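You operate a simulated robot arm through the tools that you are given. There is no shell and no other tool. Be economical: measure what you need, move in short steps, check, and stop when the job is done.

You are at the controls of a simulated robot arm. One attempt, no reset.

JOB
Crimp the ferrule on the red hose end and stand it in the green parts tray.
Fine: set the dial to the size on the hose; one stroke only. Set down upright: what you pick out.

The check looks at the end state, three seconds after you hand in, the way a careful person would. Anything else that was tipped, shoved, dropped, spilled or broken makes it a failure.

ROBOT AND FRAMES
A 6-joint arm with a two-finger parallel gripper, fixed in place. Base frame: the origin is at the foot of the arm, x ahead of it, y to its left, z up; the work surface is at about z = 0. Units: mm, degrees, N and s.
With the tool pointing down near the work surface it reaches from about 120 to 500 mm from the base axis. Its first joint turns from -72.0 to 72.0 degrees. Payload 0.65 kg.
Tool frame: the origin (TCP) lies between the finger pads and is the grasp point; the fingertips stand 25 mm ahead of it; z points along the fingers, y is the line along which they close. The gripper opens to 76 mm. The fingers are 18 mm wide and 10 mm thick; the gripper's body (36 by 78 mm) begins 45 mm behind the TCP.
Orientation is that of the tool frame in the base frame, as [roll, pitch, yaw] about the fixed x, y, z axes, in that order (R = Rz(yaw) Ry(pitch) Rx(roll)). With the fingers straight down and closing along the base's y, the tool's x points along the base's -x, its y along +y and its z along -z.

CONTROLS
- The arm moves only by the tool jog_arm. Its argument "deltas" is a list of rows, each an object of numbers (a shift or turn left out is 0, a gripper value left out holds the last): "x", "y", "z": the shift along the tool's x, y, z in mm; "wx", "wy", "wz": the turn, a rotation vector about the tool's x, y, z in degrees; "gripper": the finger opening in mm, from 0 to 76. In form: [{"x": .., "y": .., "z": .., "wx": .., "wy": .., "wz": .., "gripper": ..}, ...]. A call has 1 to 10 rows; each row shifts and turns the commanded pose from where the row before left it, along the tool's axes as they then stand. A row lasts 0.2 s, in which the tool goes at most 50 mm and 8.6 degrees; a call with a longer step from one row to the next is refused whole, and so is a gripper value outside its range. Where a pose cannot be reached the arm comes as near as it can. A force on the tool above 40 N (or 10 N above the force at the start of the call, whichever is more), or a blocked arm, ends the call early, and 0.2 s more pass. The fingers move at their own pace (about 108 mm/s each) and stop on an object; they squeeze with about 22 N. The grip force told is the motor's: it shows also when the fingers shut on nothing. Time passes only in rows, and 0.2 s behind the last, so rows that do not move let the fingers close. The reply holds the time, the measured pose of the TCP, the force on the tool along the base axes, the opening and the grip force, in the units named above and with some noise, with the torque about the TCP (base axes, N m) and any sound that the robot's microphone picked up.
- Cameras (640 x 400 px; columns grow to the right, rows downward): "scene" is fixed at [73.1, 295.3, 398.6]; the picture's right is [-0.52, -0.85, 0.00], its down [-0.53, 0.32, -0.78] and it looks along [0.67, -0.41, -0.62] (base axes); focal length 214 px, centre (320, 200). "wrist" rides on the gripper at [58, 11, -81] in the tool frame; the picture's right is [-0.18, 0.98, 0.00], its down [-0.75, -0.14, -0.64] and it looks along [-0.63, -0.12, 0.77] (tool axes); focal length 243 px, centre (320, 200).
- camera(camera): a new picture of that camera. It takes no simulated time.
- point_at(camera, pixels): for up to 12 pixels [column, row] of the newest picture of that camera ("zoom" is the newest enlarged one), the place [x, y, z] in the base frame of the surface seen there, good to about 2 mm. It takes no simulated time.
- enlarge(camera, box): a new picture of the part [left, top, right, bottom] of that camera's present view, enlarged. It takes no simulated time.
- finish_job(): hands the job in; it is judged then, once.

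Keep the steps short. Do not move on a guess: measure, check each grasp and each placing, and mend mistakes. In all there are 80 turns and 46 pictures (those below and enlarged ones count). Leave the gripper open and the arm clear of the work at the hand-in unless told otherwise, and finish with a single line.

The tools are called after "Request:" as name(argument=value, ...) on one line, values as JSON. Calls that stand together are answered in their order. jog_arm: Moves the arm, as the interface text tells. Its arguments: {"type":"object","properties":{"deltas":{"type":"array","items":{"type":"object","properties":{"x":{"type":"number"},"y":{"type":"number"},"z":{"type":"number"},"wx":{"type":"number"},"wy":{"type":"number"},"wz":{"type":"number"},"gripper":{"type":"number"}}}}},"required":["deltas"]} The other tools are called the same way: camera (camera) takes a picture; point_at (camera, pixels) gives the place of the surface under pixels of a picture; enlarge (camera, box) takes an enlarged picture of a part of a camera's view; finish_job () hands the job in.

At the start:

```text
clock: 0.0
eef_pos: [291.9, -41.1, 380.1]
tool_rot: [-179.9, 0.1, -180.0]
contact_force: [0.1, 0.4, 0.4]
ft_torque: [-0.01, -0.02, 0.03]
finger_gap: 76.0
gripper_force: 0.1
```

scene: 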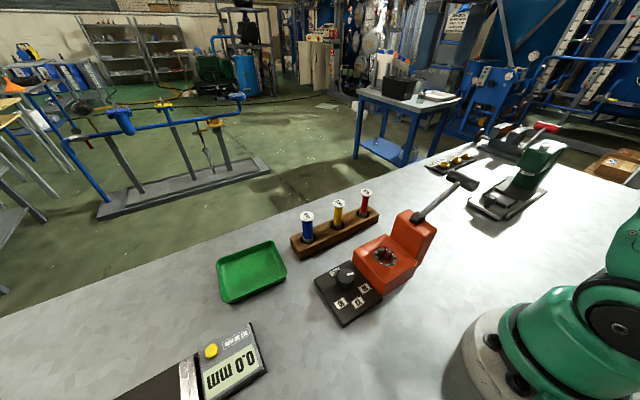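
wrist: 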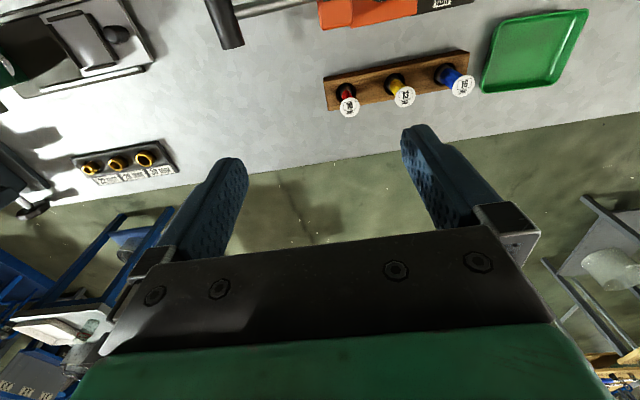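

I see a hose rack with blue, yellow and red hose ends, an orange crimp tool with a dial and lever, a ferrule holder and the green tray. I'll enlarge the hose ends, the dial and the ferrules.

Request:
enlarge(camera="scene", box=[290, 170, 480, 330])

Request:
enlarge(camera="wrist", box=[310, 50, 490, 130])

Request:
enlarge(camera="wrist", box=[60, 130, 190, 200])

Request:
enlarge(camera="scene", box=[410, 110, 570, 220])

```text
2.50 times, centred on (385, 250) of scene
```

zoom: 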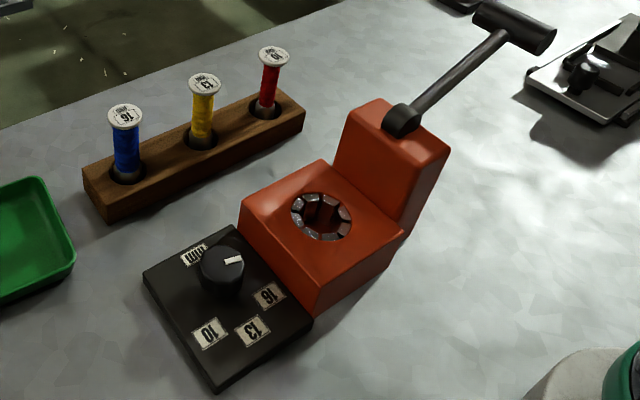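

```text
3.56 times, centred on (400, 90) of wrist
```

zoom: 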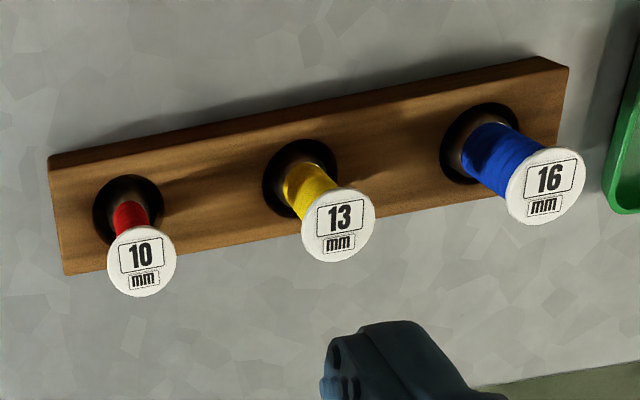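

```text
4.92 times, centred on (125, 165) of wrist
```

zoom: 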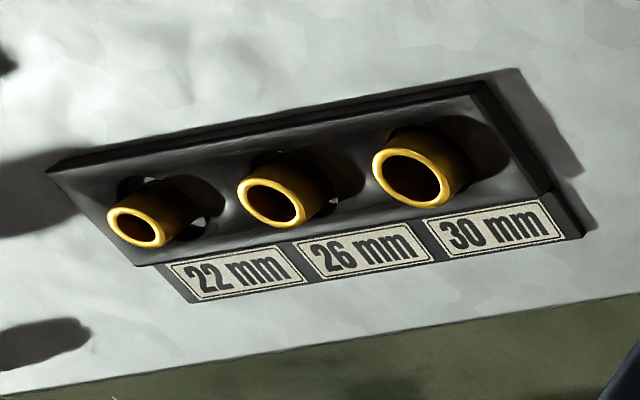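

```text
3.64 times, centred on (490, 165) of scene
```

zoom: 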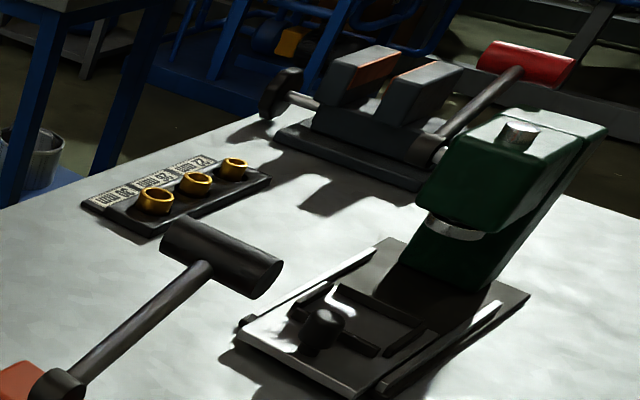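

The red hose end reads 10 mm and the dial offers 10, 13 and 16. I'll measure the hose cap, rack, knob, pointer, labels, jaws and lever in the scene view.

Request:
point_at(camera="scene", pixels=[[366.2, 192.8], [365, 204], [363, 213], [345.8, 272], [351, 273.5], [340.6, 303.2], [358.2, 302], [364.2, 288.4], [334.2, 271.6], [374.5, 256], [396, 256], [385, 247.5]])

Request:
point_at(camera="scene", pixels=[[385.8, 265.5], [385, 256], [463, 180.8], [451, 177], [475, 186], [440, 198], [417.8, 217], [415, 212], [437, 230], [217, 262], [288, 272], [250, 272]])

Request:
enlarge(camera="scene", box=[310, 250, 390, 300])

```text
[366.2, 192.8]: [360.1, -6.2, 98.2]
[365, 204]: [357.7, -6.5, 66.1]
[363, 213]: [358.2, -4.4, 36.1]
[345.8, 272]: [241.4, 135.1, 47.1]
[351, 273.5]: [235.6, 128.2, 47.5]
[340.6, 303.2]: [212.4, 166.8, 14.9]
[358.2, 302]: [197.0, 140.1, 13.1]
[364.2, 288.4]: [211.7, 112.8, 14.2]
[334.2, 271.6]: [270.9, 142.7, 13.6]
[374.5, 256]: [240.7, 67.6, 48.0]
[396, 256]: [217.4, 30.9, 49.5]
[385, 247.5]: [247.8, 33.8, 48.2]
```

```text
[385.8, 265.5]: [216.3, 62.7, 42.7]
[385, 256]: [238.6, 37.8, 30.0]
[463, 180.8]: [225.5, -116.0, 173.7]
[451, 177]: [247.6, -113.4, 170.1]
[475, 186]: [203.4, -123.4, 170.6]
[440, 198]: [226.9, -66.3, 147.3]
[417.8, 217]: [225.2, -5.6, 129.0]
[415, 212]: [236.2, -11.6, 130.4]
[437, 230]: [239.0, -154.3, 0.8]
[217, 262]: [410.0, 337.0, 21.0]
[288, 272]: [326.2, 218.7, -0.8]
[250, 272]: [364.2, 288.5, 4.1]
```

```text
8.00 times, centred on (350, 275) of scene
```

zoom: 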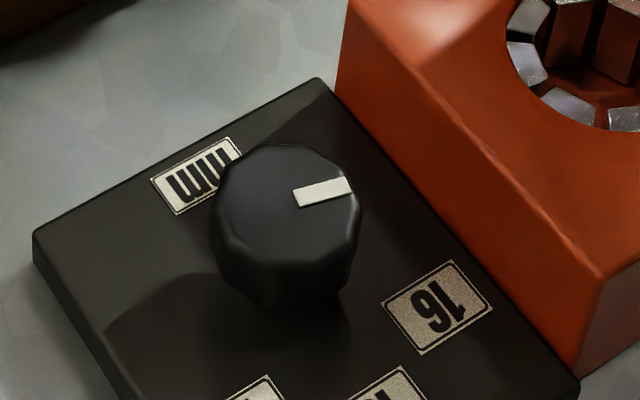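

Next I'll measure the knob's rim and pointer ends in the zoom.

Request:
point_at(camera="zoom", pixels=[[218, 195], [353, 208], [285, 149], [283, 258], [300, 197], [346, 187], [285, 205], [258, 385], [438, 307], [318, 82], [36, 235], [285, 290]])

Request:
enlarge(camera="wrist", box=[200, 0, 480, 130])

```text
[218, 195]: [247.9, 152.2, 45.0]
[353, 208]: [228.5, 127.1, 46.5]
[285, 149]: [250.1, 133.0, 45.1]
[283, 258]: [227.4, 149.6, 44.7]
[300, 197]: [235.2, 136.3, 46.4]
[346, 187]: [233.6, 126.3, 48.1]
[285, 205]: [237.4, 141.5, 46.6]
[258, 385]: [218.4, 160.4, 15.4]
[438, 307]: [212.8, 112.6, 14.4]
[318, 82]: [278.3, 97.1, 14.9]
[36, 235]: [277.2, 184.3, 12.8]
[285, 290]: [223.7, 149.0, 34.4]
```

```text
2.29 times, centred on (340, 65) of wrist
```

zoom: 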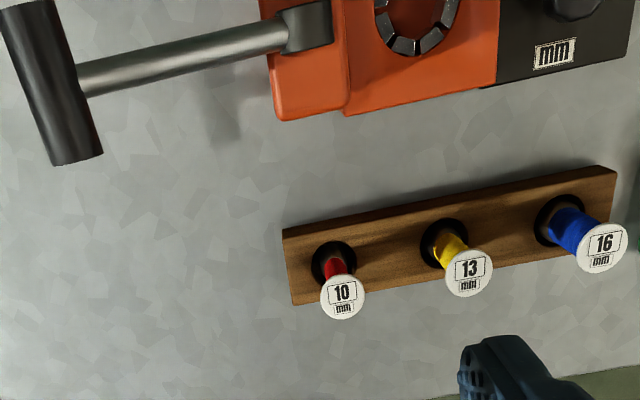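

The knob centre is about (238, 140) with its top at z≈46. The pointer is near -100…-110°, and the "10" label lies at about 135°. I'll move above the knob at z≈160 to look down at it.

Request:
jog_arm(deltas=[{"x": 9, "y": 30, "z": 33, "gripper": 60}, {"x": 9, "y": 30, "z": 33}, {"x": 9, "y": 30, "z": 33}, {"x": 9, "y": 30, "z": 33}, {"x": 9, "y": 30, "z": 33}, {"x": 9, "y": 31, "z": 33}, {"z": 22}])

Request:
camera(camera="wrist")

```text
clock: 1.6
eef_pos: [236.9, 138.1, 160.6]
tool_rot: [-180.0, 0.0, 179.9]
contact_force: [-0.6, -0.8, -0.1]
ft_torque: [-0.02, -0.01, -0.02]
finger_gap: 60.2
gripper_force: 0.1
```

```text
37 pictures are left
```

wrist: 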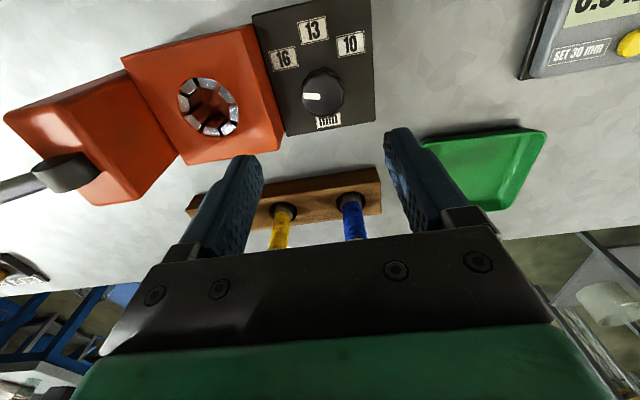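

The view is clear: the knob is at about (323, 92) with its pointer to the left. I'll enlarge and measure it.

Request:
enlarge(camera="wrist", box=[250, 10, 390, 140])

Request:
point_at(camera="wrist", pixels=[[304, 90], [342, 92], [323, 72], [306, 97], [318, 96], [284, 60], [313, 30], [350, 44], [181, 96], [235, 98], [208, 79], [208, 133]])

```text
3.08 times, centred on (320, 75) of wrist
```

zoom: 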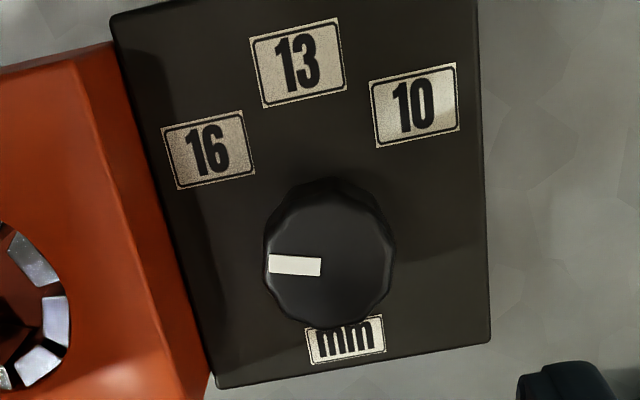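

```text
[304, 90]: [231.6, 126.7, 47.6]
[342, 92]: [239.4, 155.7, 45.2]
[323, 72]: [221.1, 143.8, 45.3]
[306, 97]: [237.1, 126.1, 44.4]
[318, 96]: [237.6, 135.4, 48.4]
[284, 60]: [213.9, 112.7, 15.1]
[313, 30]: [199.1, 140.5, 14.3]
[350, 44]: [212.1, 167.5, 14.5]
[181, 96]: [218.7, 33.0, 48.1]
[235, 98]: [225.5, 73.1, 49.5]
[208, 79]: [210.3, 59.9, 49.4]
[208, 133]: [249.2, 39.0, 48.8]
```

The pointer is at about -90° and the knob centre at about (236.5, 140). "10" is at +135°, so I need 135° clockwise seen from above, which is +wz. I'll first turn the tool back by 66° and narrow the fingers.

Request:
jog_arm(deltas=[{"y": 2, "wz": -8.3, "gripper": 48}, {"wz": -8.3}, {"wz": -8.3}, {"wz": -8.3}, {"wz": -8.3}, {"wz": -8.3}, {"wz": -8.3}, {"wz": -8.3}])

```text
clock: 3.4
eef_pos: [238.0, 141.6, 159.6]
tool_rot: [180.0, 0.0, -113.3]
contact_force: [0.1, -0.3, 0.0]
ft_torque: [0.04, -0.01, 0.01]
finger_gap: 48.0
gripper_force: 0.0
```

The tool is turned back and centred to within the noise. Now I descend over the knob to TCP z≈46.

Request:
jog_arm(deltas=[{"z": 35}, {"z": 35}, {"z": 25}, {"z": 18}, {}])

Request:
enlarge(camera="scene", box=[290, 200, 410, 320])

```text
clock: 4.6
eef_pos: [235.9, 141.7, 46.0]
tool_rot: [179.9, 0.0, -113.7]
contact_force: [0.8, 0.2, -0.2]
ft_torque: [0.04, 0.0, 0.0]
finger_gap: 47.9
gripper_force: 0.0
```

```text
3.33 times, centred on (350, 260) of scene
```

zoom: 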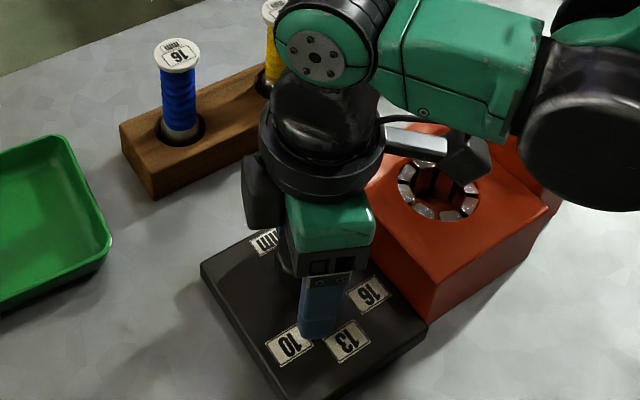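

The fingers straddle the knob, so I close on it.

Request:
jog_arm(deltas=[{"gripper": 20}, {}, {}])

```text
clock: 5.4
eef_pos: [237.7, 141.6, 45.4]
tool_rot: [-179.9, 0.1, -113.7]
contact_force: [19.6, -10.3, -4.2]
ft_torque: [0.2, -0.18, -0.06]
finger_gap: 37.2
gripper_force: 11.2
```

There is a side force of about 22 N along the tool's -y, and the gap is 37 mm, so the knob sits off-centre toward -y. I'll shift slowly that way.

Request:
jog_arm(deltas=[{"y": -1.5, "gripper": 20}, {"y": -1}, {}])

```text
clock: 6.2
eef_pos: [238.7, 141.4, 47.0]
tool_rot: [-180.0, -0.1, -113.5]
contact_force: [10.9, -6.5, -1.5]
ft_torque: [-0.04, -0.09, -0.06]
finger_gap: 33.4
gripper_force: 45.0
```

The grip has firmed up at 33.4 mm, with about 12 N of side force left. I'll shift a little more.

Request:
jog_arm(deltas=[{"y": -1.2}, {}])

```text
clock: 6.8
eef_pos: [238.8, 140.8, 46.0]
tool_rot: [179.7, -0.1, -113.5]
contact_force: [-33.0, 2.8, 14.1]
ft_torque: [0.75, -0.38, -0.27]
finger_gap: 33.4
gripper_force: 44.8
```

The contact is stiff and I overshot slightly, so I go back about 0.85 mm.

Request:
jog_arm(deltas=[{"y": 0.8}, {}])

```text
clock: 7.4
eef_pos: [237.9, 141.3, 46.9]
tool_rot: [179.8, -0.1, -113.6]
contact_force: [-35.6, 7.6, -3.2]
ft_torque: [-0.06, 0.0, -0.16]
finger_gap: 33.3
gripper_force: 44.5
```

The force is held by friction, so I'll release, let it settle and regrip.

Request:
jog_arm(deltas=[{"gripper": 42}, {}, {"gripper": 20}, {}, {}])

```text
clock: 8.6
eef_pos: [238.1, 141.9, 47.0]
tool_rot: [179.7, 0.0, -113.7]
contact_force: [-26.9, 15.2, -5.9]
ft_torque: [0.0, -0.03, -0.12]
finger_gap: 33.5
gripper_force: 45.1
```

Now the force is along +y, so I open, shift +0.8 and regrip.

Request:
jog_arm(deltas=[{"gripper": 42}, {"y": 0.8}, {"gripper": 20}, {}, {}])

```text
clock: 9.8
eef_pos: [239.0, 141.2, 47.2]
tool_rot: [179.9, -0.1, -113.6]
contact_force: [-12.9, 5.2, 2.0]
ft_torque: [-0.09, 0.02, -0.14]
finger_gap: 33.3
gripper_force: 45.2
```

Balanced enough. I'll turn +20° slowly and watch the force and sound.

Request:
jog_arm(deltas=[{"wz": 5, "y": 0.2}, {"wz": 5}, {"wz": 5}, {"wz": 5}])

```text
clock: 10.8
eef_pos: [237.6, 140.8, 47.2]
tool_rot: [-179.9, 0.1, -133.8]
contact_force: [8.1, 0.4, -26.3]
ft_torque: [0.37, -0.19, -0.04]
finger_gap: 33.2
gripper_force: 45.4
```

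That works, with moderate force. I continue turning.

Request:
jog_arm(deltas=[{"wz": 6}, {"wz": 6}, {"wz": 6}, {"wz": 6}, {"wz": 6}, {"wz": 6}])

```text
clock: 12.2
eef_pos: [239.2, 141.0, 45.8]
tool_rot: [-179.9, 0.1, -169.8]
contact_force: [28.5, -19.5, -13.9]
ft_torque: [0.23, 0.13, 0.02]
finger_gap: 33.3
gripper_force: 44.4
```

Force is building up at about 35 N. I'll release and regrip to relax it, then check the dial with the wrist camera.

Request:
jog_arm(deltas=[{"gripper": 42}, {}, {}])

Request:
camera(camera="wrist")

```text
clock: 13.0
eef_pos: [238.4, 140.2, 45.7]
tool_rot: [-180.0, 0.1, -169.5]
contact_force: [0.0, -0.6, 0.6]
ft_torque: [0.04, 0.02, 0.02]
finger_gap: 42.0
gripper_force: 0.0
```

```text
34 pictures are left
```

wrist: 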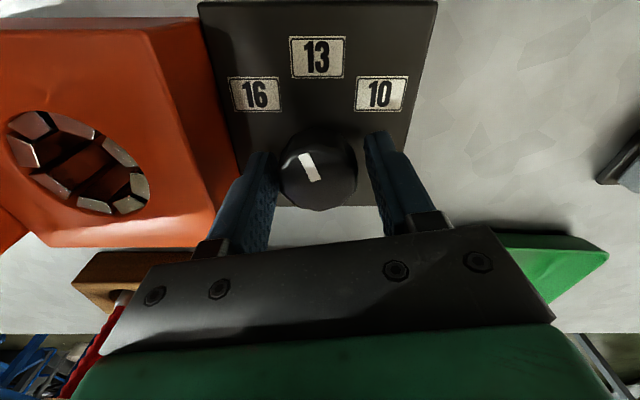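

The pointer has moved about 56° to between 16 and 13, which is the right direction. I regrip and continue.

Request:
jog_arm(deltas=[{"gripper": 20}, {}, {}, {}])

```text
clock: 14.0
eef_pos: [238.2, 140.0, 45.5]
tool_rot: [-179.9, 0.0, -169.7]
contact_force: [4.0, -25.3, -5.6]
ft_torque: [0.12, 0.2, 0.01]
finger_gap: 33.2
gripper_force: 45.7
```

Request:
jog_arm(deltas=[{"y": -0.6, "wz": 6}, {"wz": 6}, {"wz": 6}, {"wz": 6}, {"wz": 6}, {"wz": 6}])

```text
clock: 15.4
eef_pos: [239.0, 139.8, 47.7]
tool_rot: [-179.9, -0.1, 154.2]
contact_force: [-10.4, -25.7, 22.5]
ft_torque: [0.28, 0.83, -0.02]
finger_gap: 33.1
gripper_force: 45.2
```

Turned another 36°, so about 43° remain. I relax the grip, regrip and continue.

Request:
jog_arm(deltas=[{"gripper": 42}, {}, {"gripper": 20}, {}, {}, {"wz": 6}, {"wz": 6}, {"wz": 6}, {"wz": 6}])

```text
clock: 17.4
eef_pos: [238.3, 138.8, 47.2]
tool_rot: [-179.9, 0.0, 130.3]
contact_force: [-18.2, -19.4, -27.0]
ft_torque: [-0.21, -0.4, 0.05]
finger_gap: 33.1
gripper_force: 45.3
```

Request:
jog_arm(deltas=[{"gripper": 42}, {}, {"gripper": 20}, {}, {}, {"wz": 6}, {"wz": 6}, {"wz": 5}, {"gripper": 48}, {}])

Request:
camera(camera="wrist")

```text
clock: 19.6
eef_pos: [239.0, 139.6, 47.4]
tool_rot: [179.9, 0.0, 113.3]
contact_force: [-0.2, 0.5, -0.5]
ft_torque: [0.03, 0.0, -0.01]
finger_gap: 47.9
gripper_force: 0.1
```

```text
33 pictures are left
```

wrist: 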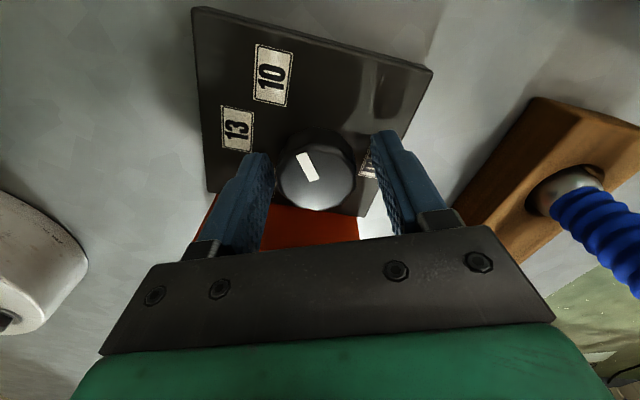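

The pointer seems to point at 10. I rise and turn back to yaw 180 for an accurate measurement.

Request:
jog_arm(deltas=[{"z": -40}, {"z": -40}, {"z": -34, "wz": -8.4}, {"wz": -8.4}, {"wz": -8.4}, {"wz": -8.4}, {"wz": -8.4}, {"wz": -8.4}, {"wz": -8.4}, {"wz": -7.9}])

Request:
enlarge(camera="wrist", box=[250, 10, 390, 140])

Request:
point_at(camera="zoom", pixels=[[330, 265], [360, 220], [345, 240], [410, 105]])

```text
clock: 21.8
eef_pos: [238.6, 140.4, 160.2]
tool_rot: [180.0, 0.0, -179.8]
contact_force: [-0.4, -0.5, 0.7]
ft_torque: [0.04, 0.0, 0.01]
finger_gap: 48.0
gripper_force: 0.0
```

```text
3.08 times, centred on (320, 75) of wrist
```

zoom: 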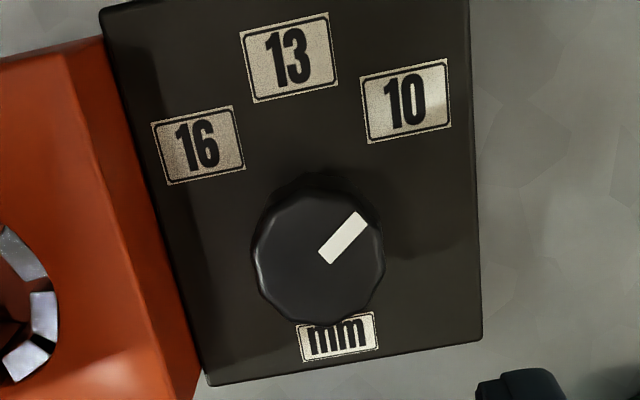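

```text
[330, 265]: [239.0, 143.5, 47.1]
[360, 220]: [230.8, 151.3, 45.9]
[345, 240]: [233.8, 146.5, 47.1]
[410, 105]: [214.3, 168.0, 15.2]
```

The pointer is at about 136°, which points at 10, so the dial is set. Next I move above the red hose at about (358, -5.5) and inspect it.

Request:
jog_arm(deltas=[{"x": -22, "y": -28, "z": -20}, {"x": -24, "y": -29, "z": -10}, {"x": -24, "y": -29, "z": -5}, {"x": -24, "y": -29, "z": -5}, {"x": -26, "y": -31}])

Request:
camera(camera="wrist")

Request:
enlarge(camera="scene", box=[280, 170, 440, 290])

```text
clock: 23.0
eef_pos: [358.0, -6.4, 200.0]
tool_rot: [-180.0, 0.0, -179.8]
contact_force: [0.6, -1.3, -0.1]
ft_torque: [0.03, 0.01, 0.01]
finger_gap: 48.1
gripper_force: 0.0
```

```text
31 pictures are left
```

wrist: 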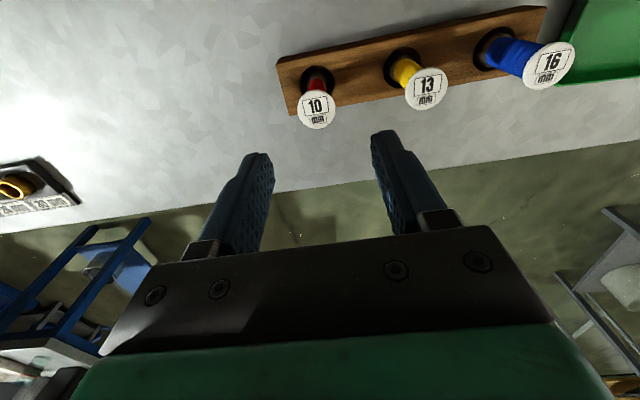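

```text
3.33 times, centred on (360, 230) of scene
```

zoom: 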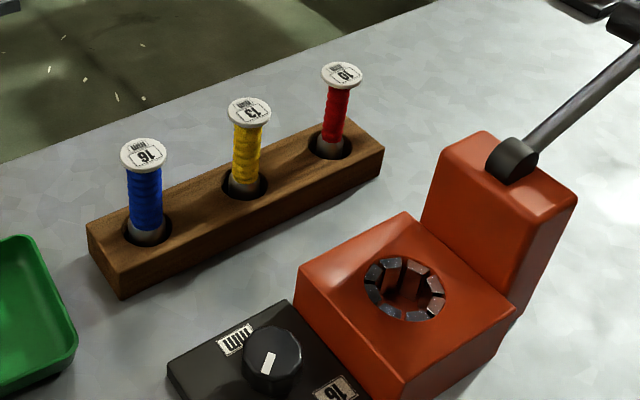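

The silver ferrule shows at the foot of each hose. I'll measure the caps, rack, tower and jaws.

Request:
point_at(camera="zoom", pixels=[[324, 73], [360, 77], [342, 64], [342, 84], [336, 115], [330, 147], [330, 130], [372, 152], [250, 108], [245, 170], [425, 225], [510, 290]])

Request:
point_at(camera="wrist", pixels=[[316, 106], [299, 104], [334, 108], [316, 129], [428, 84], [316, 82], [300, 80], [335, 76]])

Request:
point_at(camera="scene", pixels=[[374.5, 254], [396, 256], [392, 249], [379, 262], [383, 258], [386, 253], [387, 262], [390, 258], [400, 215], [421, 190], [425, 226], [440, 232]])

```text
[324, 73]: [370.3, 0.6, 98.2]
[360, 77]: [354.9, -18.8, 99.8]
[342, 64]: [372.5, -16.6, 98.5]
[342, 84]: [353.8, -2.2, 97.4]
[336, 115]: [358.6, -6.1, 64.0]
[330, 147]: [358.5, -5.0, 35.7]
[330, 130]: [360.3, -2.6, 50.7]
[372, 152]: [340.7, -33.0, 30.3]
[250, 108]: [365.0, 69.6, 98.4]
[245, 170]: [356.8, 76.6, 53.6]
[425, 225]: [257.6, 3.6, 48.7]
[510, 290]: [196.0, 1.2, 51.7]
```

```text
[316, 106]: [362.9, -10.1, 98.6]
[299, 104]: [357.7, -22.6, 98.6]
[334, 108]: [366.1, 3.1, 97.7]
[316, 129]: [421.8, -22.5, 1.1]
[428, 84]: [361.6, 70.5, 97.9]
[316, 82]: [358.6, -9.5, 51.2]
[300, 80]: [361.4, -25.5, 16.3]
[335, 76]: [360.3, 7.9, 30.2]
```

```text
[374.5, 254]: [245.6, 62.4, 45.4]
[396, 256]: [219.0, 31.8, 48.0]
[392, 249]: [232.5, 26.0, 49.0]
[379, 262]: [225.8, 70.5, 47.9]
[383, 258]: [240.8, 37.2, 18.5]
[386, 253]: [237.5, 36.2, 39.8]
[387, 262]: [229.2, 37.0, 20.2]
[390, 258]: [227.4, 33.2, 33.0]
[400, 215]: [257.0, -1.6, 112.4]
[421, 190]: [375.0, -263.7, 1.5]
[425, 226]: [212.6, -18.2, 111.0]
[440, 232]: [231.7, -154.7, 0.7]
```

Findings:
- The red hose axis is at about (362, -10), with its cap about 25 mm wide at z≈98.
- The ferrule top is at about z 48 and the rack top at z 30.

The cap is wider than the hose, so I'll tilt the tool about 48° to grip the hose beneath it. First I'll turn and tilt in free air, with the body toward (-x, +y).

Request:
jog_arm(deltas=[{"wz": 7.5}, {"wz": 7.5}, {"wz": 7.5}, {"wz": 7.5}, {"wz": 7.5}, {"wz": 7.5}, {}])

Request:
jog_arm(deltas=[{"wy": -8}, {"wy": -8}, {"wy": -8}, {"wy": -8}, {"wy": -8}, {"wy": -8}, {}])

Request:
camera(camera="scene")

```text
clock: 24.6
eef_pos: [359.7, -3.9, 200.7]
tool_rot: [-180.0, 0.0, 135.1]
contact_force: [-0.3, 0.7, -0.2]
ft_torque: [-0.01, 0.0, 0.02]
finger_gap: 48.1
gripper_force: 0.0
```

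```text
clock: 26.2
eef_pos: [359.1, -5.0, 200.9]
tool_rot: [180.0, 48.2, 135.0]
contact_force: [-0.1, 0.5, 0.2]
ft_torque: [0.0, -0.01, 0.01]
finger_gap: 48.1
gripper_force: 0.1
```

```text
29 pictures are left
```

scene: 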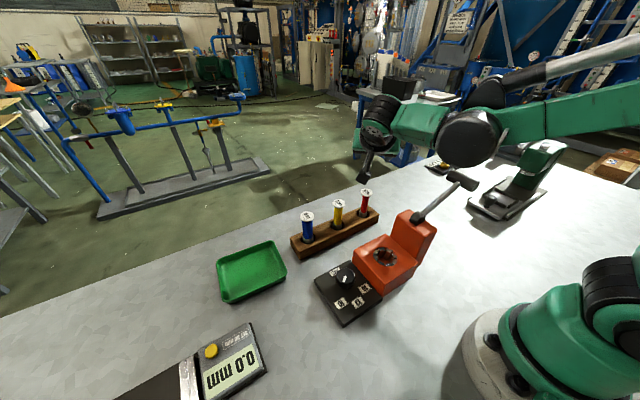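

The tilt is reached. I descend partway to z≈125 and check the alignment.

Request:
jog_arm(deltas=[{"x": 19, "y": -1, "z": 16.6}, {"x": 19, "z": 16.6}, {"x": 19, "z": 16.6}, {}])

Request:
camera(camera="wrist")

```text
clock: 27.2
eef_pos: [357.2, -5.1, 124.9]
tool_rot: [180.0, 48.1, 135.1]
contact_force: [0.2, -0.1, -0.3]
ft_torque: [-0.01, -0.01, 0.01]
finger_gap: 48.1
gripper_force: 0.1
```

```text
28 pictures are left
```

wrist: 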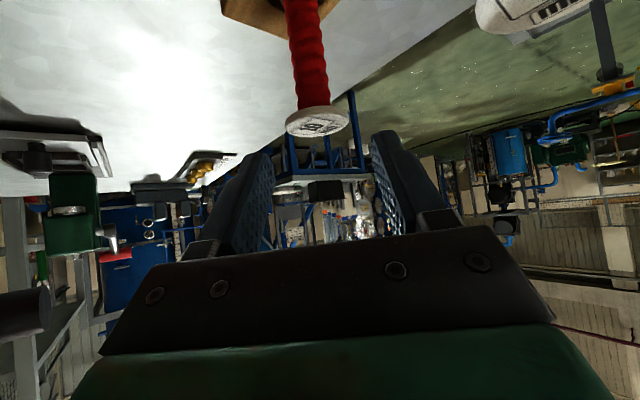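

The cap is at column 317 and the finger midpoint at about 321, so I'm aligned. I descend the last 50 mm.

Request:
jog_arm(deltas=[{"x": 13, "z": 11.7}, {"x": 13, "z": 11.7}, {"x": 11.2, "z": 10.1}, {}])

Request:
camera(camera="wrist")

Request:
enlarge(camera="scene", box=[310, 120, 470, 240])

```text
clock: 28.2
eef_pos: [358.1, -5.1, 75.3]
tool_rot: [-179.9, 48.1, 135.1]
contact_force: [0.2, 0.3, -0.3]
ft_torque: [0.03, 0.04, 0.0]
finger_gap: 48.0
gripper_force: 0.0
```

```text
27 pictures are left
```

wrist: 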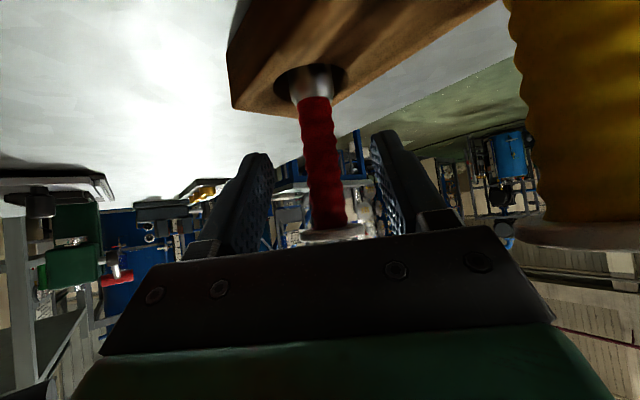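

```text
3.33 times, centred on (390, 180) of scene
```

zoom: 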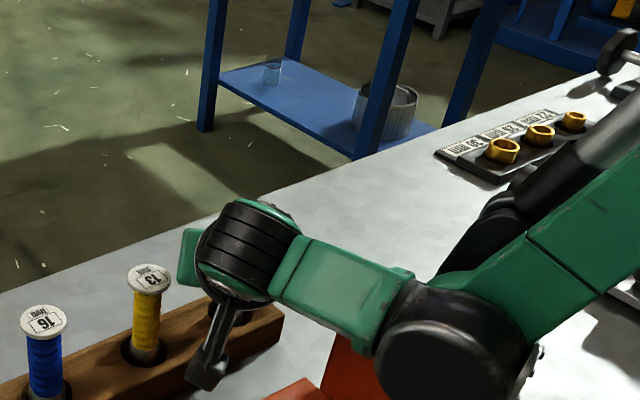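

The hose sits between the fingers, at column 322 midway. I close.

Request:
jog_arm(deltas=[{"gripper": 4}, {}, {}, {}])

Request:
camera(camera="wrist")

```text
clock: 29.2
eef_pos: [359.1, -4.1, 75.4]
tool_rot: [179.9, 48.0, 135.0]
contact_force: [-0.2, -0.6, -0.8]
ft_torque: [-0.02, 0.0, -0.02]
finger_gap: 14.4
gripper_force: 22.2
```

```text
25 pictures are left
```

wrist: 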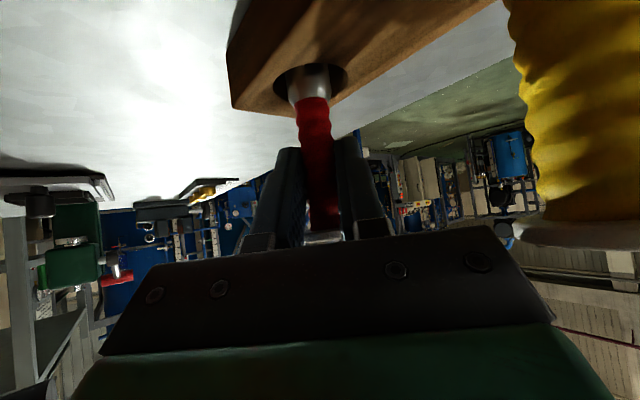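

The hose is gripped at 14.4 mm. I lift it straight up 80 mm.

Request:
jog_arm(deltas=[{"x": -7.4, "z": -6.7}, {"x": -13, "z": -11.7}, {"x": -13, "z": -11.7}, {"x": -13, "z": -11.7}, {"x": -13, "z": -11.7}, {}])

Request:
camera(camera="scene")

```text
clock: 30.6
eef_pos: [358.6, -5.1, 156.6]
tool_rot: [-179.9, 48.0, 135.1]
contact_force: [0.3, 1.0, -1.3]
ft_torque: [0.04, 0.02, 0.02]
finger_gap: 14.2
gripper_force: 22.1
```

```text
24 pictures are left
```

scene: 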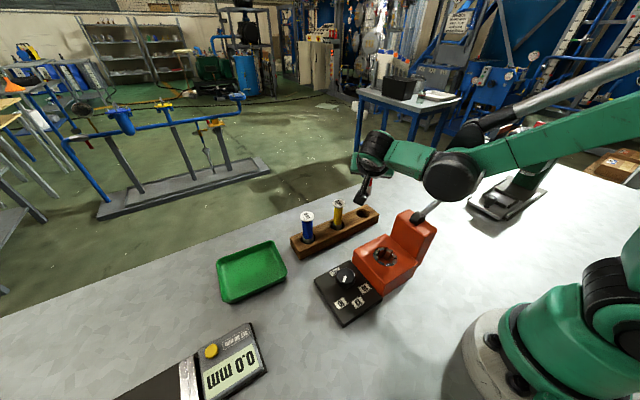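

Request:
enlarge(camera="scene", box=[330, 120, 430, 280])

Request:
enlarge(camera="wrist", box=[220, 0, 460, 260])

```text
2.50 times, centred on (380, 200) of scene
```

zoom: 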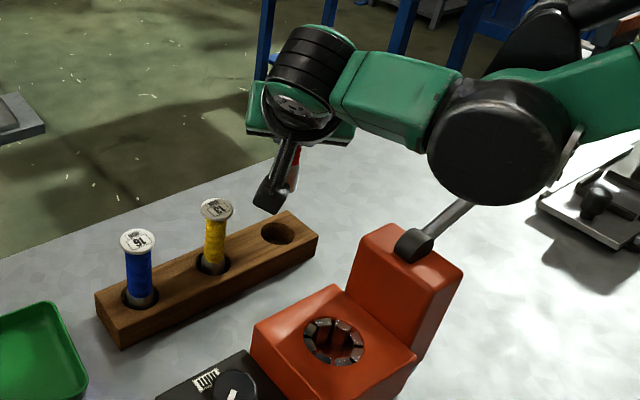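

```text
1.54 times, centred on (340, 130) of wrist
```

zoom: 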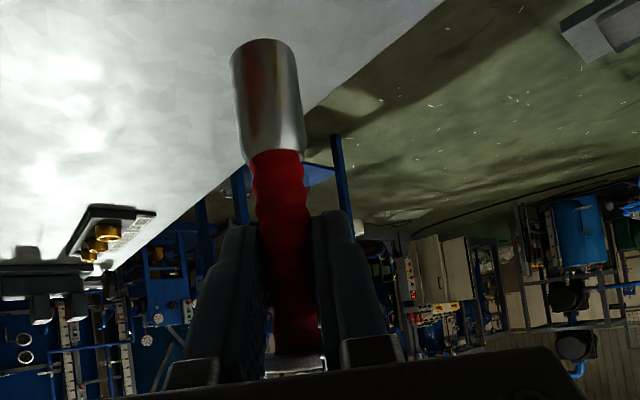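

The ferrule is visible. I'll measure its ends and sides in the zoom.

Request:
point_at(camera="zoom", pixels=[[266, 48], [267, 60], [272, 100], [277, 145], [280, 165], [238, 70], [296, 70], [290, 300], [295, 335], [253, 140], [300, 140]])

```text
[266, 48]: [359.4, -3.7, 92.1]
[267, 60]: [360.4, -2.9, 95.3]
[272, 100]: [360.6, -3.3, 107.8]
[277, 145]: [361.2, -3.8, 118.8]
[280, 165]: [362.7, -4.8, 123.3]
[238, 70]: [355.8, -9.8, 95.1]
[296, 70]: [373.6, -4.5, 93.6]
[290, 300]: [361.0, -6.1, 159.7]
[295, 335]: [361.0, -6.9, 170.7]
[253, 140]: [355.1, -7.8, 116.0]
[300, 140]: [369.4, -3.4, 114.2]
```

The ferrule bottom is about 65 mm below the TCP and the hose axis about 7 mm ahead of it. The jaw centre is at about (229, 49). I rotate 35° about vertical, to body toward +y, while still high.

Request:
jog_arm(deltas=[{"wx": 5.2, "wz": 4.68}, {"wx": 5.2, "wz": 4.68}, {"wx": 5.2, "wz": 4.68}, {"wx": 5.2, "wz": 4.68}, {"wx": 5.2, "wz": 4.68}, {}])

Request:
jog_arm(deltas=[{"x": 11.1, "y": -23.6, "z": -12.3}, {"x": 11.1, "y": -23.6, "z": -12.3}, {"x": 11.1, "y": -23.6, "z": -12.3}, {"x": 11.1, "y": -23.6, "z": -12.3}, {"x": 11.1, "y": -23.6, "z": -12.3}, {}])

Request:
camera(camera="wrist")

Request:
enlarge(camera="scene", box=[300, 150, 460, 290])

```text
clock: 32.0
eef_pos: [357.5, -5.2, 153.6]
tool_rot: [180.0, 48.0, 100.0]
contact_force: [-0.1, 0.6, -1.0]
ft_torque: [0.0, 0.01, -0.01]
finger_gap: 14.1
gripper_force: 21.9
```

```text
clock: 33.4
eef_pos: [226.6, 56.5, 154.9]
tool_rot: [180.0, 48.0, 100.1]
contact_force: [0.6, -0.9, -2.1]
ft_torque: [0.01, 0.04, 0.02]
finger_gap: 14.2
gripper_force: 21.8
```

```text
21 pictures are left
```

wrist: 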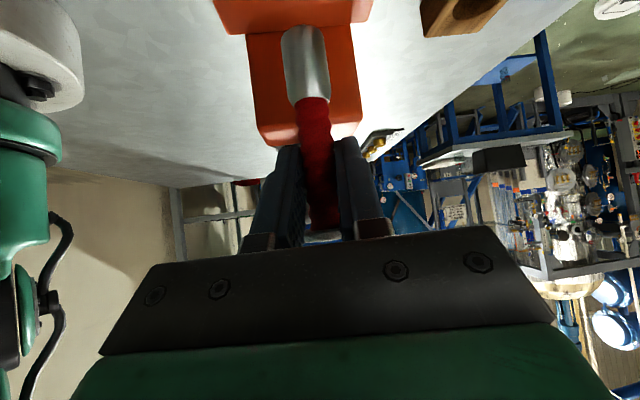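

```text
2.86 times, centred on (380, 220) of scene
```

zoom: 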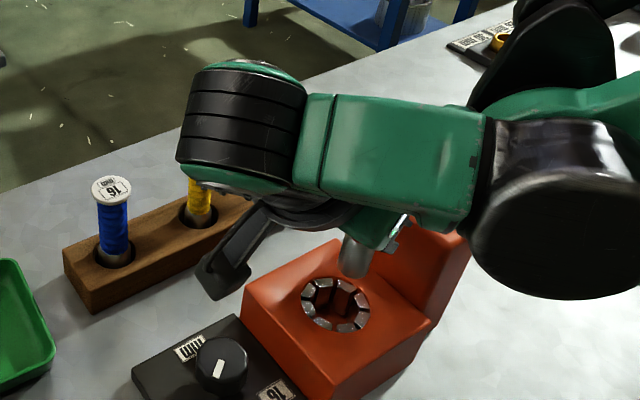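

The ferrule (zoom (353, 265)) hovers over the jaws (zoom (336, 304)). I'll measure both precisely.

Request:
point_at(camera="zoom", pixels=[[342, 262], [354, 264], [366, 268], [353, 274], [303, 303], [367, 306], [336, 279], [335, 331], [336, 304], [345, 297], [325, 300], [350, 312]])

```text
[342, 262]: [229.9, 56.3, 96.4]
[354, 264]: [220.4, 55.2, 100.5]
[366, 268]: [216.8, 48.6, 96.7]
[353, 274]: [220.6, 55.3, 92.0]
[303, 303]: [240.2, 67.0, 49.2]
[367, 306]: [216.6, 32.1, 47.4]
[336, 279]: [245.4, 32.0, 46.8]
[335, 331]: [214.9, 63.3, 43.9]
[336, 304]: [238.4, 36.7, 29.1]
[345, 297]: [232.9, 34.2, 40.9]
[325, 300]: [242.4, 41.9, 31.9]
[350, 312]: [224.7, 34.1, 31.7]
```

Request:
point_at(camera="wrist", pixels=[[300, 32], [305, 60], [309, 90], [285, 45], [324, 50], [293, 90], [326, 90], [315, 125], [322, 190], [302, 125], [329, 125]])

```text
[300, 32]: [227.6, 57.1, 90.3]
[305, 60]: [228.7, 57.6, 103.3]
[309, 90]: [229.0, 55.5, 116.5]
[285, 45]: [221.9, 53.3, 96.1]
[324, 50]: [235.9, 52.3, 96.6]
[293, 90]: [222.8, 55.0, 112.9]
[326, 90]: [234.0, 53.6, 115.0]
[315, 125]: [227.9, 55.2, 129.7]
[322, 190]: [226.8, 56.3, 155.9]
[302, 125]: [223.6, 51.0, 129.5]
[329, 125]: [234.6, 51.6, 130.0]
```

Combined estimates are hose at about (227.5, 48.8) and jaws at about (229, 49.3). I shift slightly and descend 28 mm so the ferrule bottom hovers just above the jaws, then recheck.

Request:
jog_arm(deltas=[{"x": 7, "y": 0.5, "z": 6.2}, {"x": 7, "y": 0.5, "z": 6.2}, {"x": 7, "y": 0.5, "z": 6.2}, {}])

Request:
enlarge(camera="scene", box=[350, 220, 430, 280])

```text
clock: 34.4
eef_pos: [228.0, 55.3, 126.2]
tool_rot: [180.0, 48.1, 100.1]
contact_force: [-0.4, 0.7, -2.0]
ft_torque: [0.0, -0.02, 0.0]
finger_gap: 14.2
gripper_force: 21.8
```

```text
6.67 times, centred on (390, 250) of scene
```

zoom: 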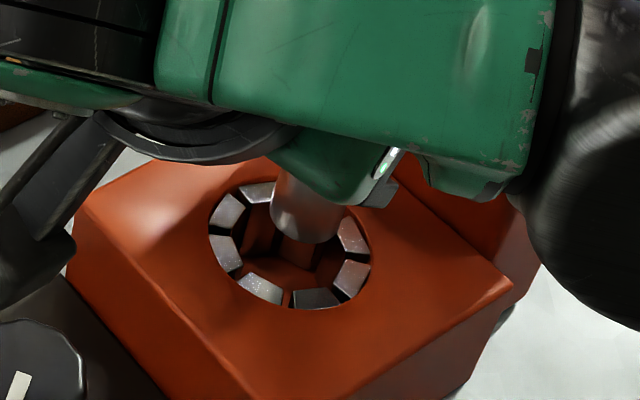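

Request:
point_at(camera="zoom", pixels=[[272, 212], [340, 222], [305, 240], [305, 225], [211, 235], [368, 255], [277, 303], [240, 225], [243, 263], [284, 291], [338, 268], [335, 236]])

```text
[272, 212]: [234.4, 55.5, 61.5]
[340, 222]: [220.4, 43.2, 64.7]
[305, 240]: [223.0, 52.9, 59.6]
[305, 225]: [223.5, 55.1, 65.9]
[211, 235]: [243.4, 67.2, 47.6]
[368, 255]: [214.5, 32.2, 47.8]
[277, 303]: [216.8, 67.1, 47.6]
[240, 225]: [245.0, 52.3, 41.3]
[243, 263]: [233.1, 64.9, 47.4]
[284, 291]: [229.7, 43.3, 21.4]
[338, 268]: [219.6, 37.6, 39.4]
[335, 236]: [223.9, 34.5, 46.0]
```

The jaw centre is about (229, 49.7) and the ferrule about (227.5, 48). I correct by (+1.7, +1.7) and descend slowly 24 mm, watching the force.

Request:
jog_arm(deltas=[{"x": 0.92, "y": 1.97, "z": -1.02}, {"x": 4.46, "z": 4.01}, {"x": 4.46, "z": 4.01}, {"x": 4.46, "z": 4.01}, {"x": 4.46, "z": 4.01}, {}])

Request:
enlarge(camera="scene", box=[350, 220, 430, 280])

```text
clock: 35.8
eef_pos: [229.6, 57.9, 101.5]
tool_rot: [180.0, 48.0, 100.1]
contact_force: [0.1, 0.0, -2.0]
ft_torque: [-0.01, -0.01, 0.03]
finger_gap: 14.4
gripper_force: 21.6
```

```text
6.67 times, centred on (390, 250) of scene
```

zoom: 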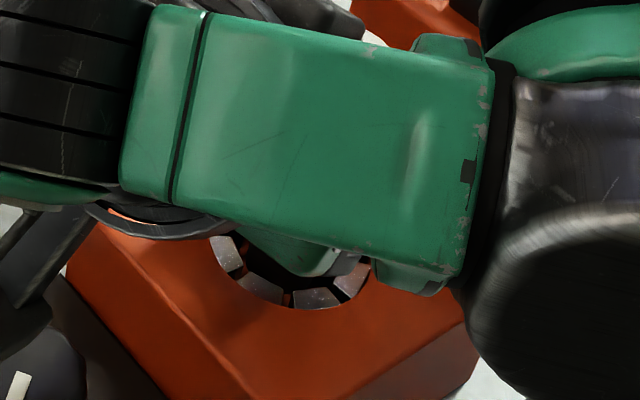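

The ferrule has entered the jaws without force. I check with the wrist camera.

Request:
enlarge(camera="wrist", box=[220, 0, 420, 200])

```text
2.00 times, centred on (320, 100) of wrist
```

zoom: 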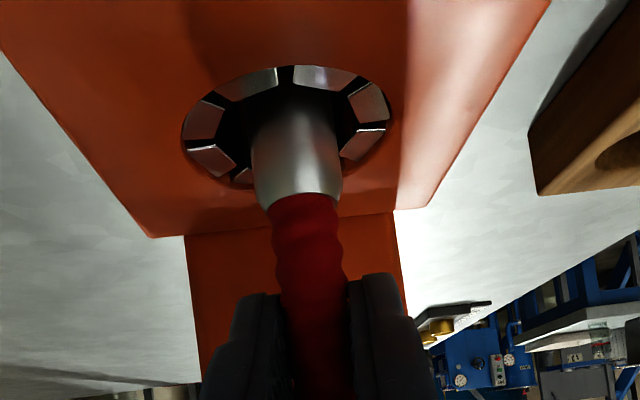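

It's well inside the ring, but slightly to the right (+x) by about 1 mm. I nudge -1 mm in x and lower another 18 mm.

Request:
jog_arm(deltas=[{"y": -1}, {"x": 4.46, "z": 4.01}, {"x": 4.46, "z": 4.01}, {"x": 2.23, "z": 2}, {"x": 2.23, "z": 2}, {}])

Request:
enlarge(camera="wrist", box=[220, 0, 420, 200])

```text
clock: 37.2
eef_pos: [229.0, 58.1, 85.5]
tool_rot: [179.9, 48.0, 99.9]
contact_force: [5.5, -2.3, 26.4]
ft_torque: [-0.41, -0.37, 0.0]
finger_gap: 14.6
gripper_force: 22.1
```

```text
2.00 times, centred on (320, 100) of wrist
```

zoom: 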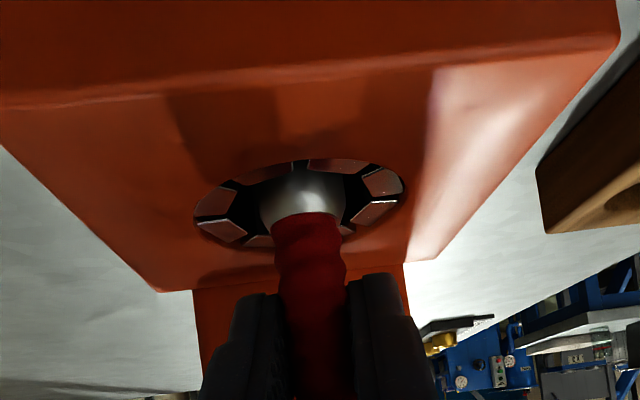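

The ferrule rests on the bore floor at z≈20, with 26 N upward. I relieve about 0.8 mm and open the fingers.

Request:
jog_arm(deltas=[{"x": -0.6, "z": -0.54}, {}])

Request:
jog_arm(deltas=[{"gripper": 18}, {"gripper": 26}, {"gripper": 46}, {}])

Request:
enlarge(camera="wrist", box=[220, 0, 420, 200])

```text
clock: 37.8
eef_pos: [228.4, 58.5, 85.4]
tool_rot: [180.0, 48.0, 100.0]
contact_force: [4.5, -6.5, 7.9]
ft_torque: [-0.45, -0.21, 0.06]
finger_gap: 14.1
gripper_force: 22.2
```

```text
clock: 38.8
eef_pos: [229.1, 57.0, 84.8]
tool_rot: [-180.0, 48.0, 100.1]
contact_force: [-0.1, -0.4, -0.7]
ft_torque: [0.02, -0.01, -0.02]
finger_gap: 46.1
gripper_force: 0.0
```

```text
2.00 times, centred on (320, 100) of wrist
```

zoom: 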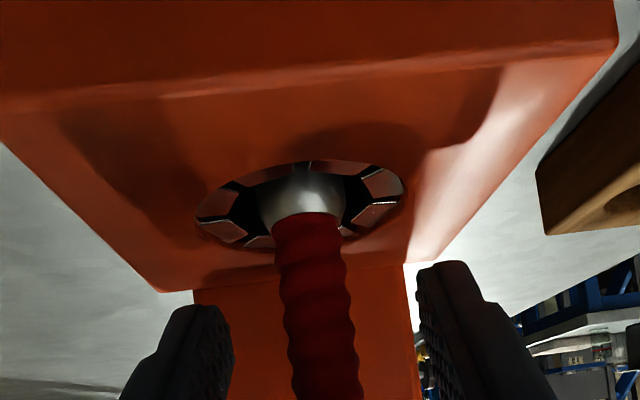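

The hose stands freely in the jaws and the fingers are clear. I retreat straight up 105 mm and look at the scene.

Request:
jog_arm(deltas=[{"x": -11.1, "z": -10}, {"x": -22.3, "z": -20.1}, {"x": -22.3, "z": -20.1}, {"x": -22.3, "z": -20.1}, {}])

Request:
enlarge(camera="scene", box=[340, 140, 500, 290])

```text
clock: 40.0
eef_pos: [228.7, 57.9, 190.6]
tool_rot: [-179.9, 48.1, 100.1]
contact_force: [0.2, -1.3, -0.3]
ft_torque: [0.03, 0.03, 0.0]
finger_gap: 46.0
gripper_force: 0.1
```

```text
2.67 times, centred on (420, 215) of scene
```

zoom: 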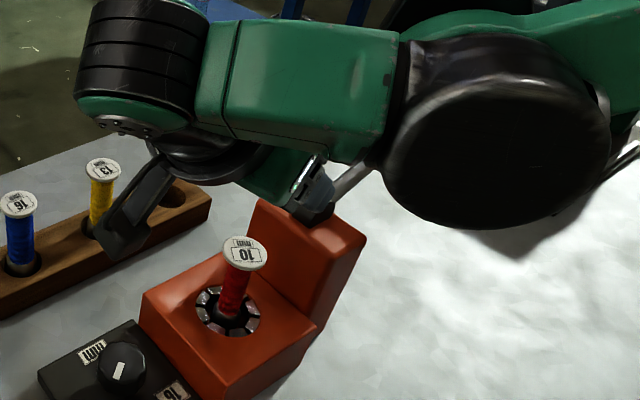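

The hose stands upright in the jaws. I straighten the tool, close the fingers and rise, ready for the lever.

Request:
jog_arm(deltas=[{"wy": 8, "gripper": 0}, {"wy": 8}, {"wy": 8}, {"wy": 8}, {"wy": 8}, {"wy": 8.1}, {"z": -35}, {"z": -35}, {"wz": 5}, {"wz": 5}])

```text
clock: 42.2
eef_pos: [227.6, 58.6, 260.2]
tool_rot: [-180.0, -0.1, 90.0]
contact_force: [-0.3, 0.5, 0.1]
ft_torque: [0.0, -0.01, -0.04]
finger_gap: 0.0
gripper_force: 22.1
```

Now I move -y to about y = -60 and view the lever handle from above.

Request:
jog_arm(deltas=[{"x": -30}, {"x": -30}, {"x": -30}, {"x": -28, "y": -2}, {}])

Request:
camera(camera="wrist")

```text
clock: 43.4
eef_pos: [228.1, -58.6, 259.2]
tool_rot: [-179.9, 0.0, 90.0]
contact_force: [0.2, -0.7, 0.2]
ft_torque: [-0.01, -0.01, 0.01]
finger_gap: 0.0
gripper_force: 21.4
```

```text
13 pictures are left
```

wrist: 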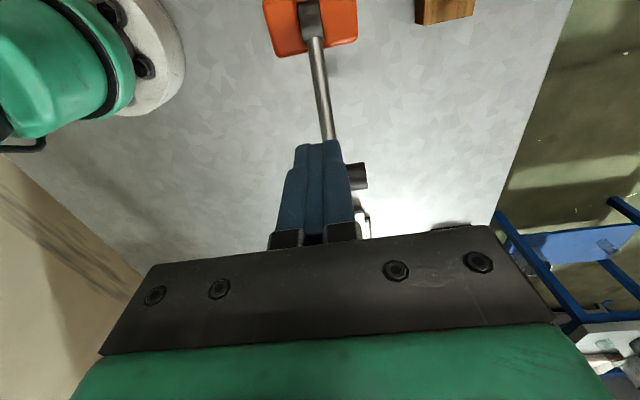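

I measure the shaft, handle end and pivot.

Request:
point_at(camera="wrist", pixels=[[357, 176], [364, 170], [357, 166], [329, 135], [324, 100], [319, 60], [312, 20], [308, 8], [362, 186]])

```text
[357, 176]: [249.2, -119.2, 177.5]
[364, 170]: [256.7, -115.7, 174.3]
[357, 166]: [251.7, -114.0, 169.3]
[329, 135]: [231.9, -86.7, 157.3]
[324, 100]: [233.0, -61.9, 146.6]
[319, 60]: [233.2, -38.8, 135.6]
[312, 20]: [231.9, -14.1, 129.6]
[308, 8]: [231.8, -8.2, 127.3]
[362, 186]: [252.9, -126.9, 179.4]
```

The handle top is at z≈179 near y -121, with the pivot near (y -8, z 119). I move until the fingertips are just above the handle.

Request:
jog_arm(deltas=[{"x": -21, "z": 10}, {"x": -21, "z": 14}, {"x": -20, "z": 14}, {"z": 12}, {}])

Request:
enlarge(camera="scene", box=[370, 110, 530, 260])

```text
clock: 44.6
eef_pos: [228.0, -122.3, 209.3]
tool_rot: [-179.9, -0.1, 90.1]
contact_force: [-0.3, 0.0, 0.6]
ft_torque: [0.0, -0.02, -0.04]
finger_gap: 0.0
gripper_force: 22.3
```

```text
2.67 times, centred on (450, 185) of scene
```

zoom: 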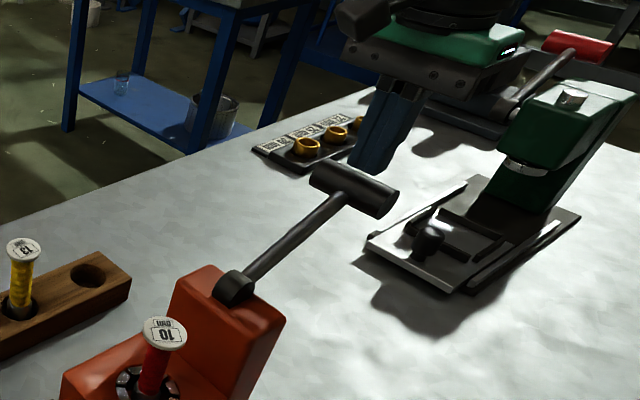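

The fingertips are right above the handle. I press down along its arc, slowly at first.

Request:
jog_arm(deltas=[{"x": -1.5, "z": 6}, {"x": -1.5, "z": 8}, {"x": -1.5, "z": 8}, {}])

```text
clock: 45.6
eef_pos: [227.8, -126.6, 188.5]
tool_rot: [-180.0, -0.1, 90.0]
contact_force: [-1.9, -1.9, 1.8]
ft_torque: [-0.09, 0.01, 0.0]
finger_gap: 0.0
gripper_force: 21.9
```

A light contact is showing. I continue along the arc.

Request:
jog_arm(deltas=[{"x": -1.5, "z": 9}, {"x": -1.2, "z": 9}, {"x": -1, "z": 9}, {"x": 0, "z": 9}, {}])

Request:
enlarge(camera="scene", box=[370, 110, 530, 260])

```text
clock: 46.8
eef_pos: [228.2, -130.0, 152.8]
tool_rot: [-180.0, -0.2, 90.0]
contact_force: [0.8, -2.1, 2.8]
ft_torque: [-0.07, -0.01, 0.0]
finger_gap: 0.0
gripper_force: 21.9
```

```text
2.67 times, centred on (450, 185) of scene
```

zoom: 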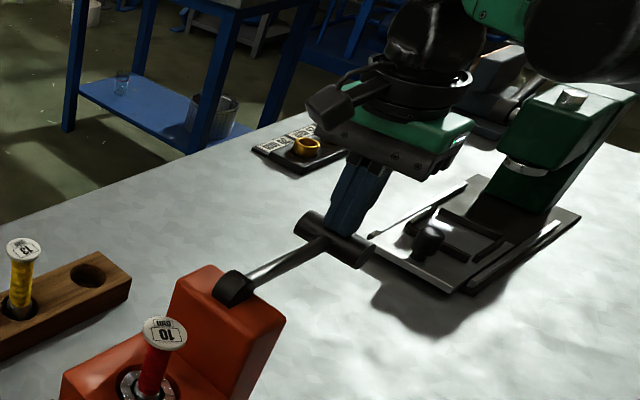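

The lever follows down and the jaws are closing. I continue the stroke until it stops or clicks.

Request:
jog_arm(deltas=[{"x": 0.5, "z": 8}, {"x": 1, "z": 8}, {"x": 1.5, "z": 8}, {"x": 2, "z": 8}, {}])

```text
clock: 48.0
eef_pos: [227.3, -124.6, 120.4]
tool_rot: [-179.9, 0.0, 90.2]
contact_force: [-0.2, -2.4, 3.2]
ft_torque: [-0.07, -0.03, -0.02]
finger_gap: 0.1
gripper_force: 21.8
```

Request:
jog_arm(deltas=[{"x": 2.5, "z": 7}, {"x": 2.5, "z": 7}, {"x": 3, "z": 6}, {"x": 3, "z": 6}, {}])

```text
clock: 48.6
eef_pos: [226.2, -121.8, 110.0]
tool_rot: [-179.6, -0.2, 90.1]
contact_force: [-4.1, 0.5, 32.0]
ft_torque: [0.02, 0.03, 0.08]
finger_gap: 0.0
gripper_force: 22.0
stopped in row 2: the force on the tool passed its limit at 87 N (the readings are from after the stop); the commanded pose is now the measured one
```

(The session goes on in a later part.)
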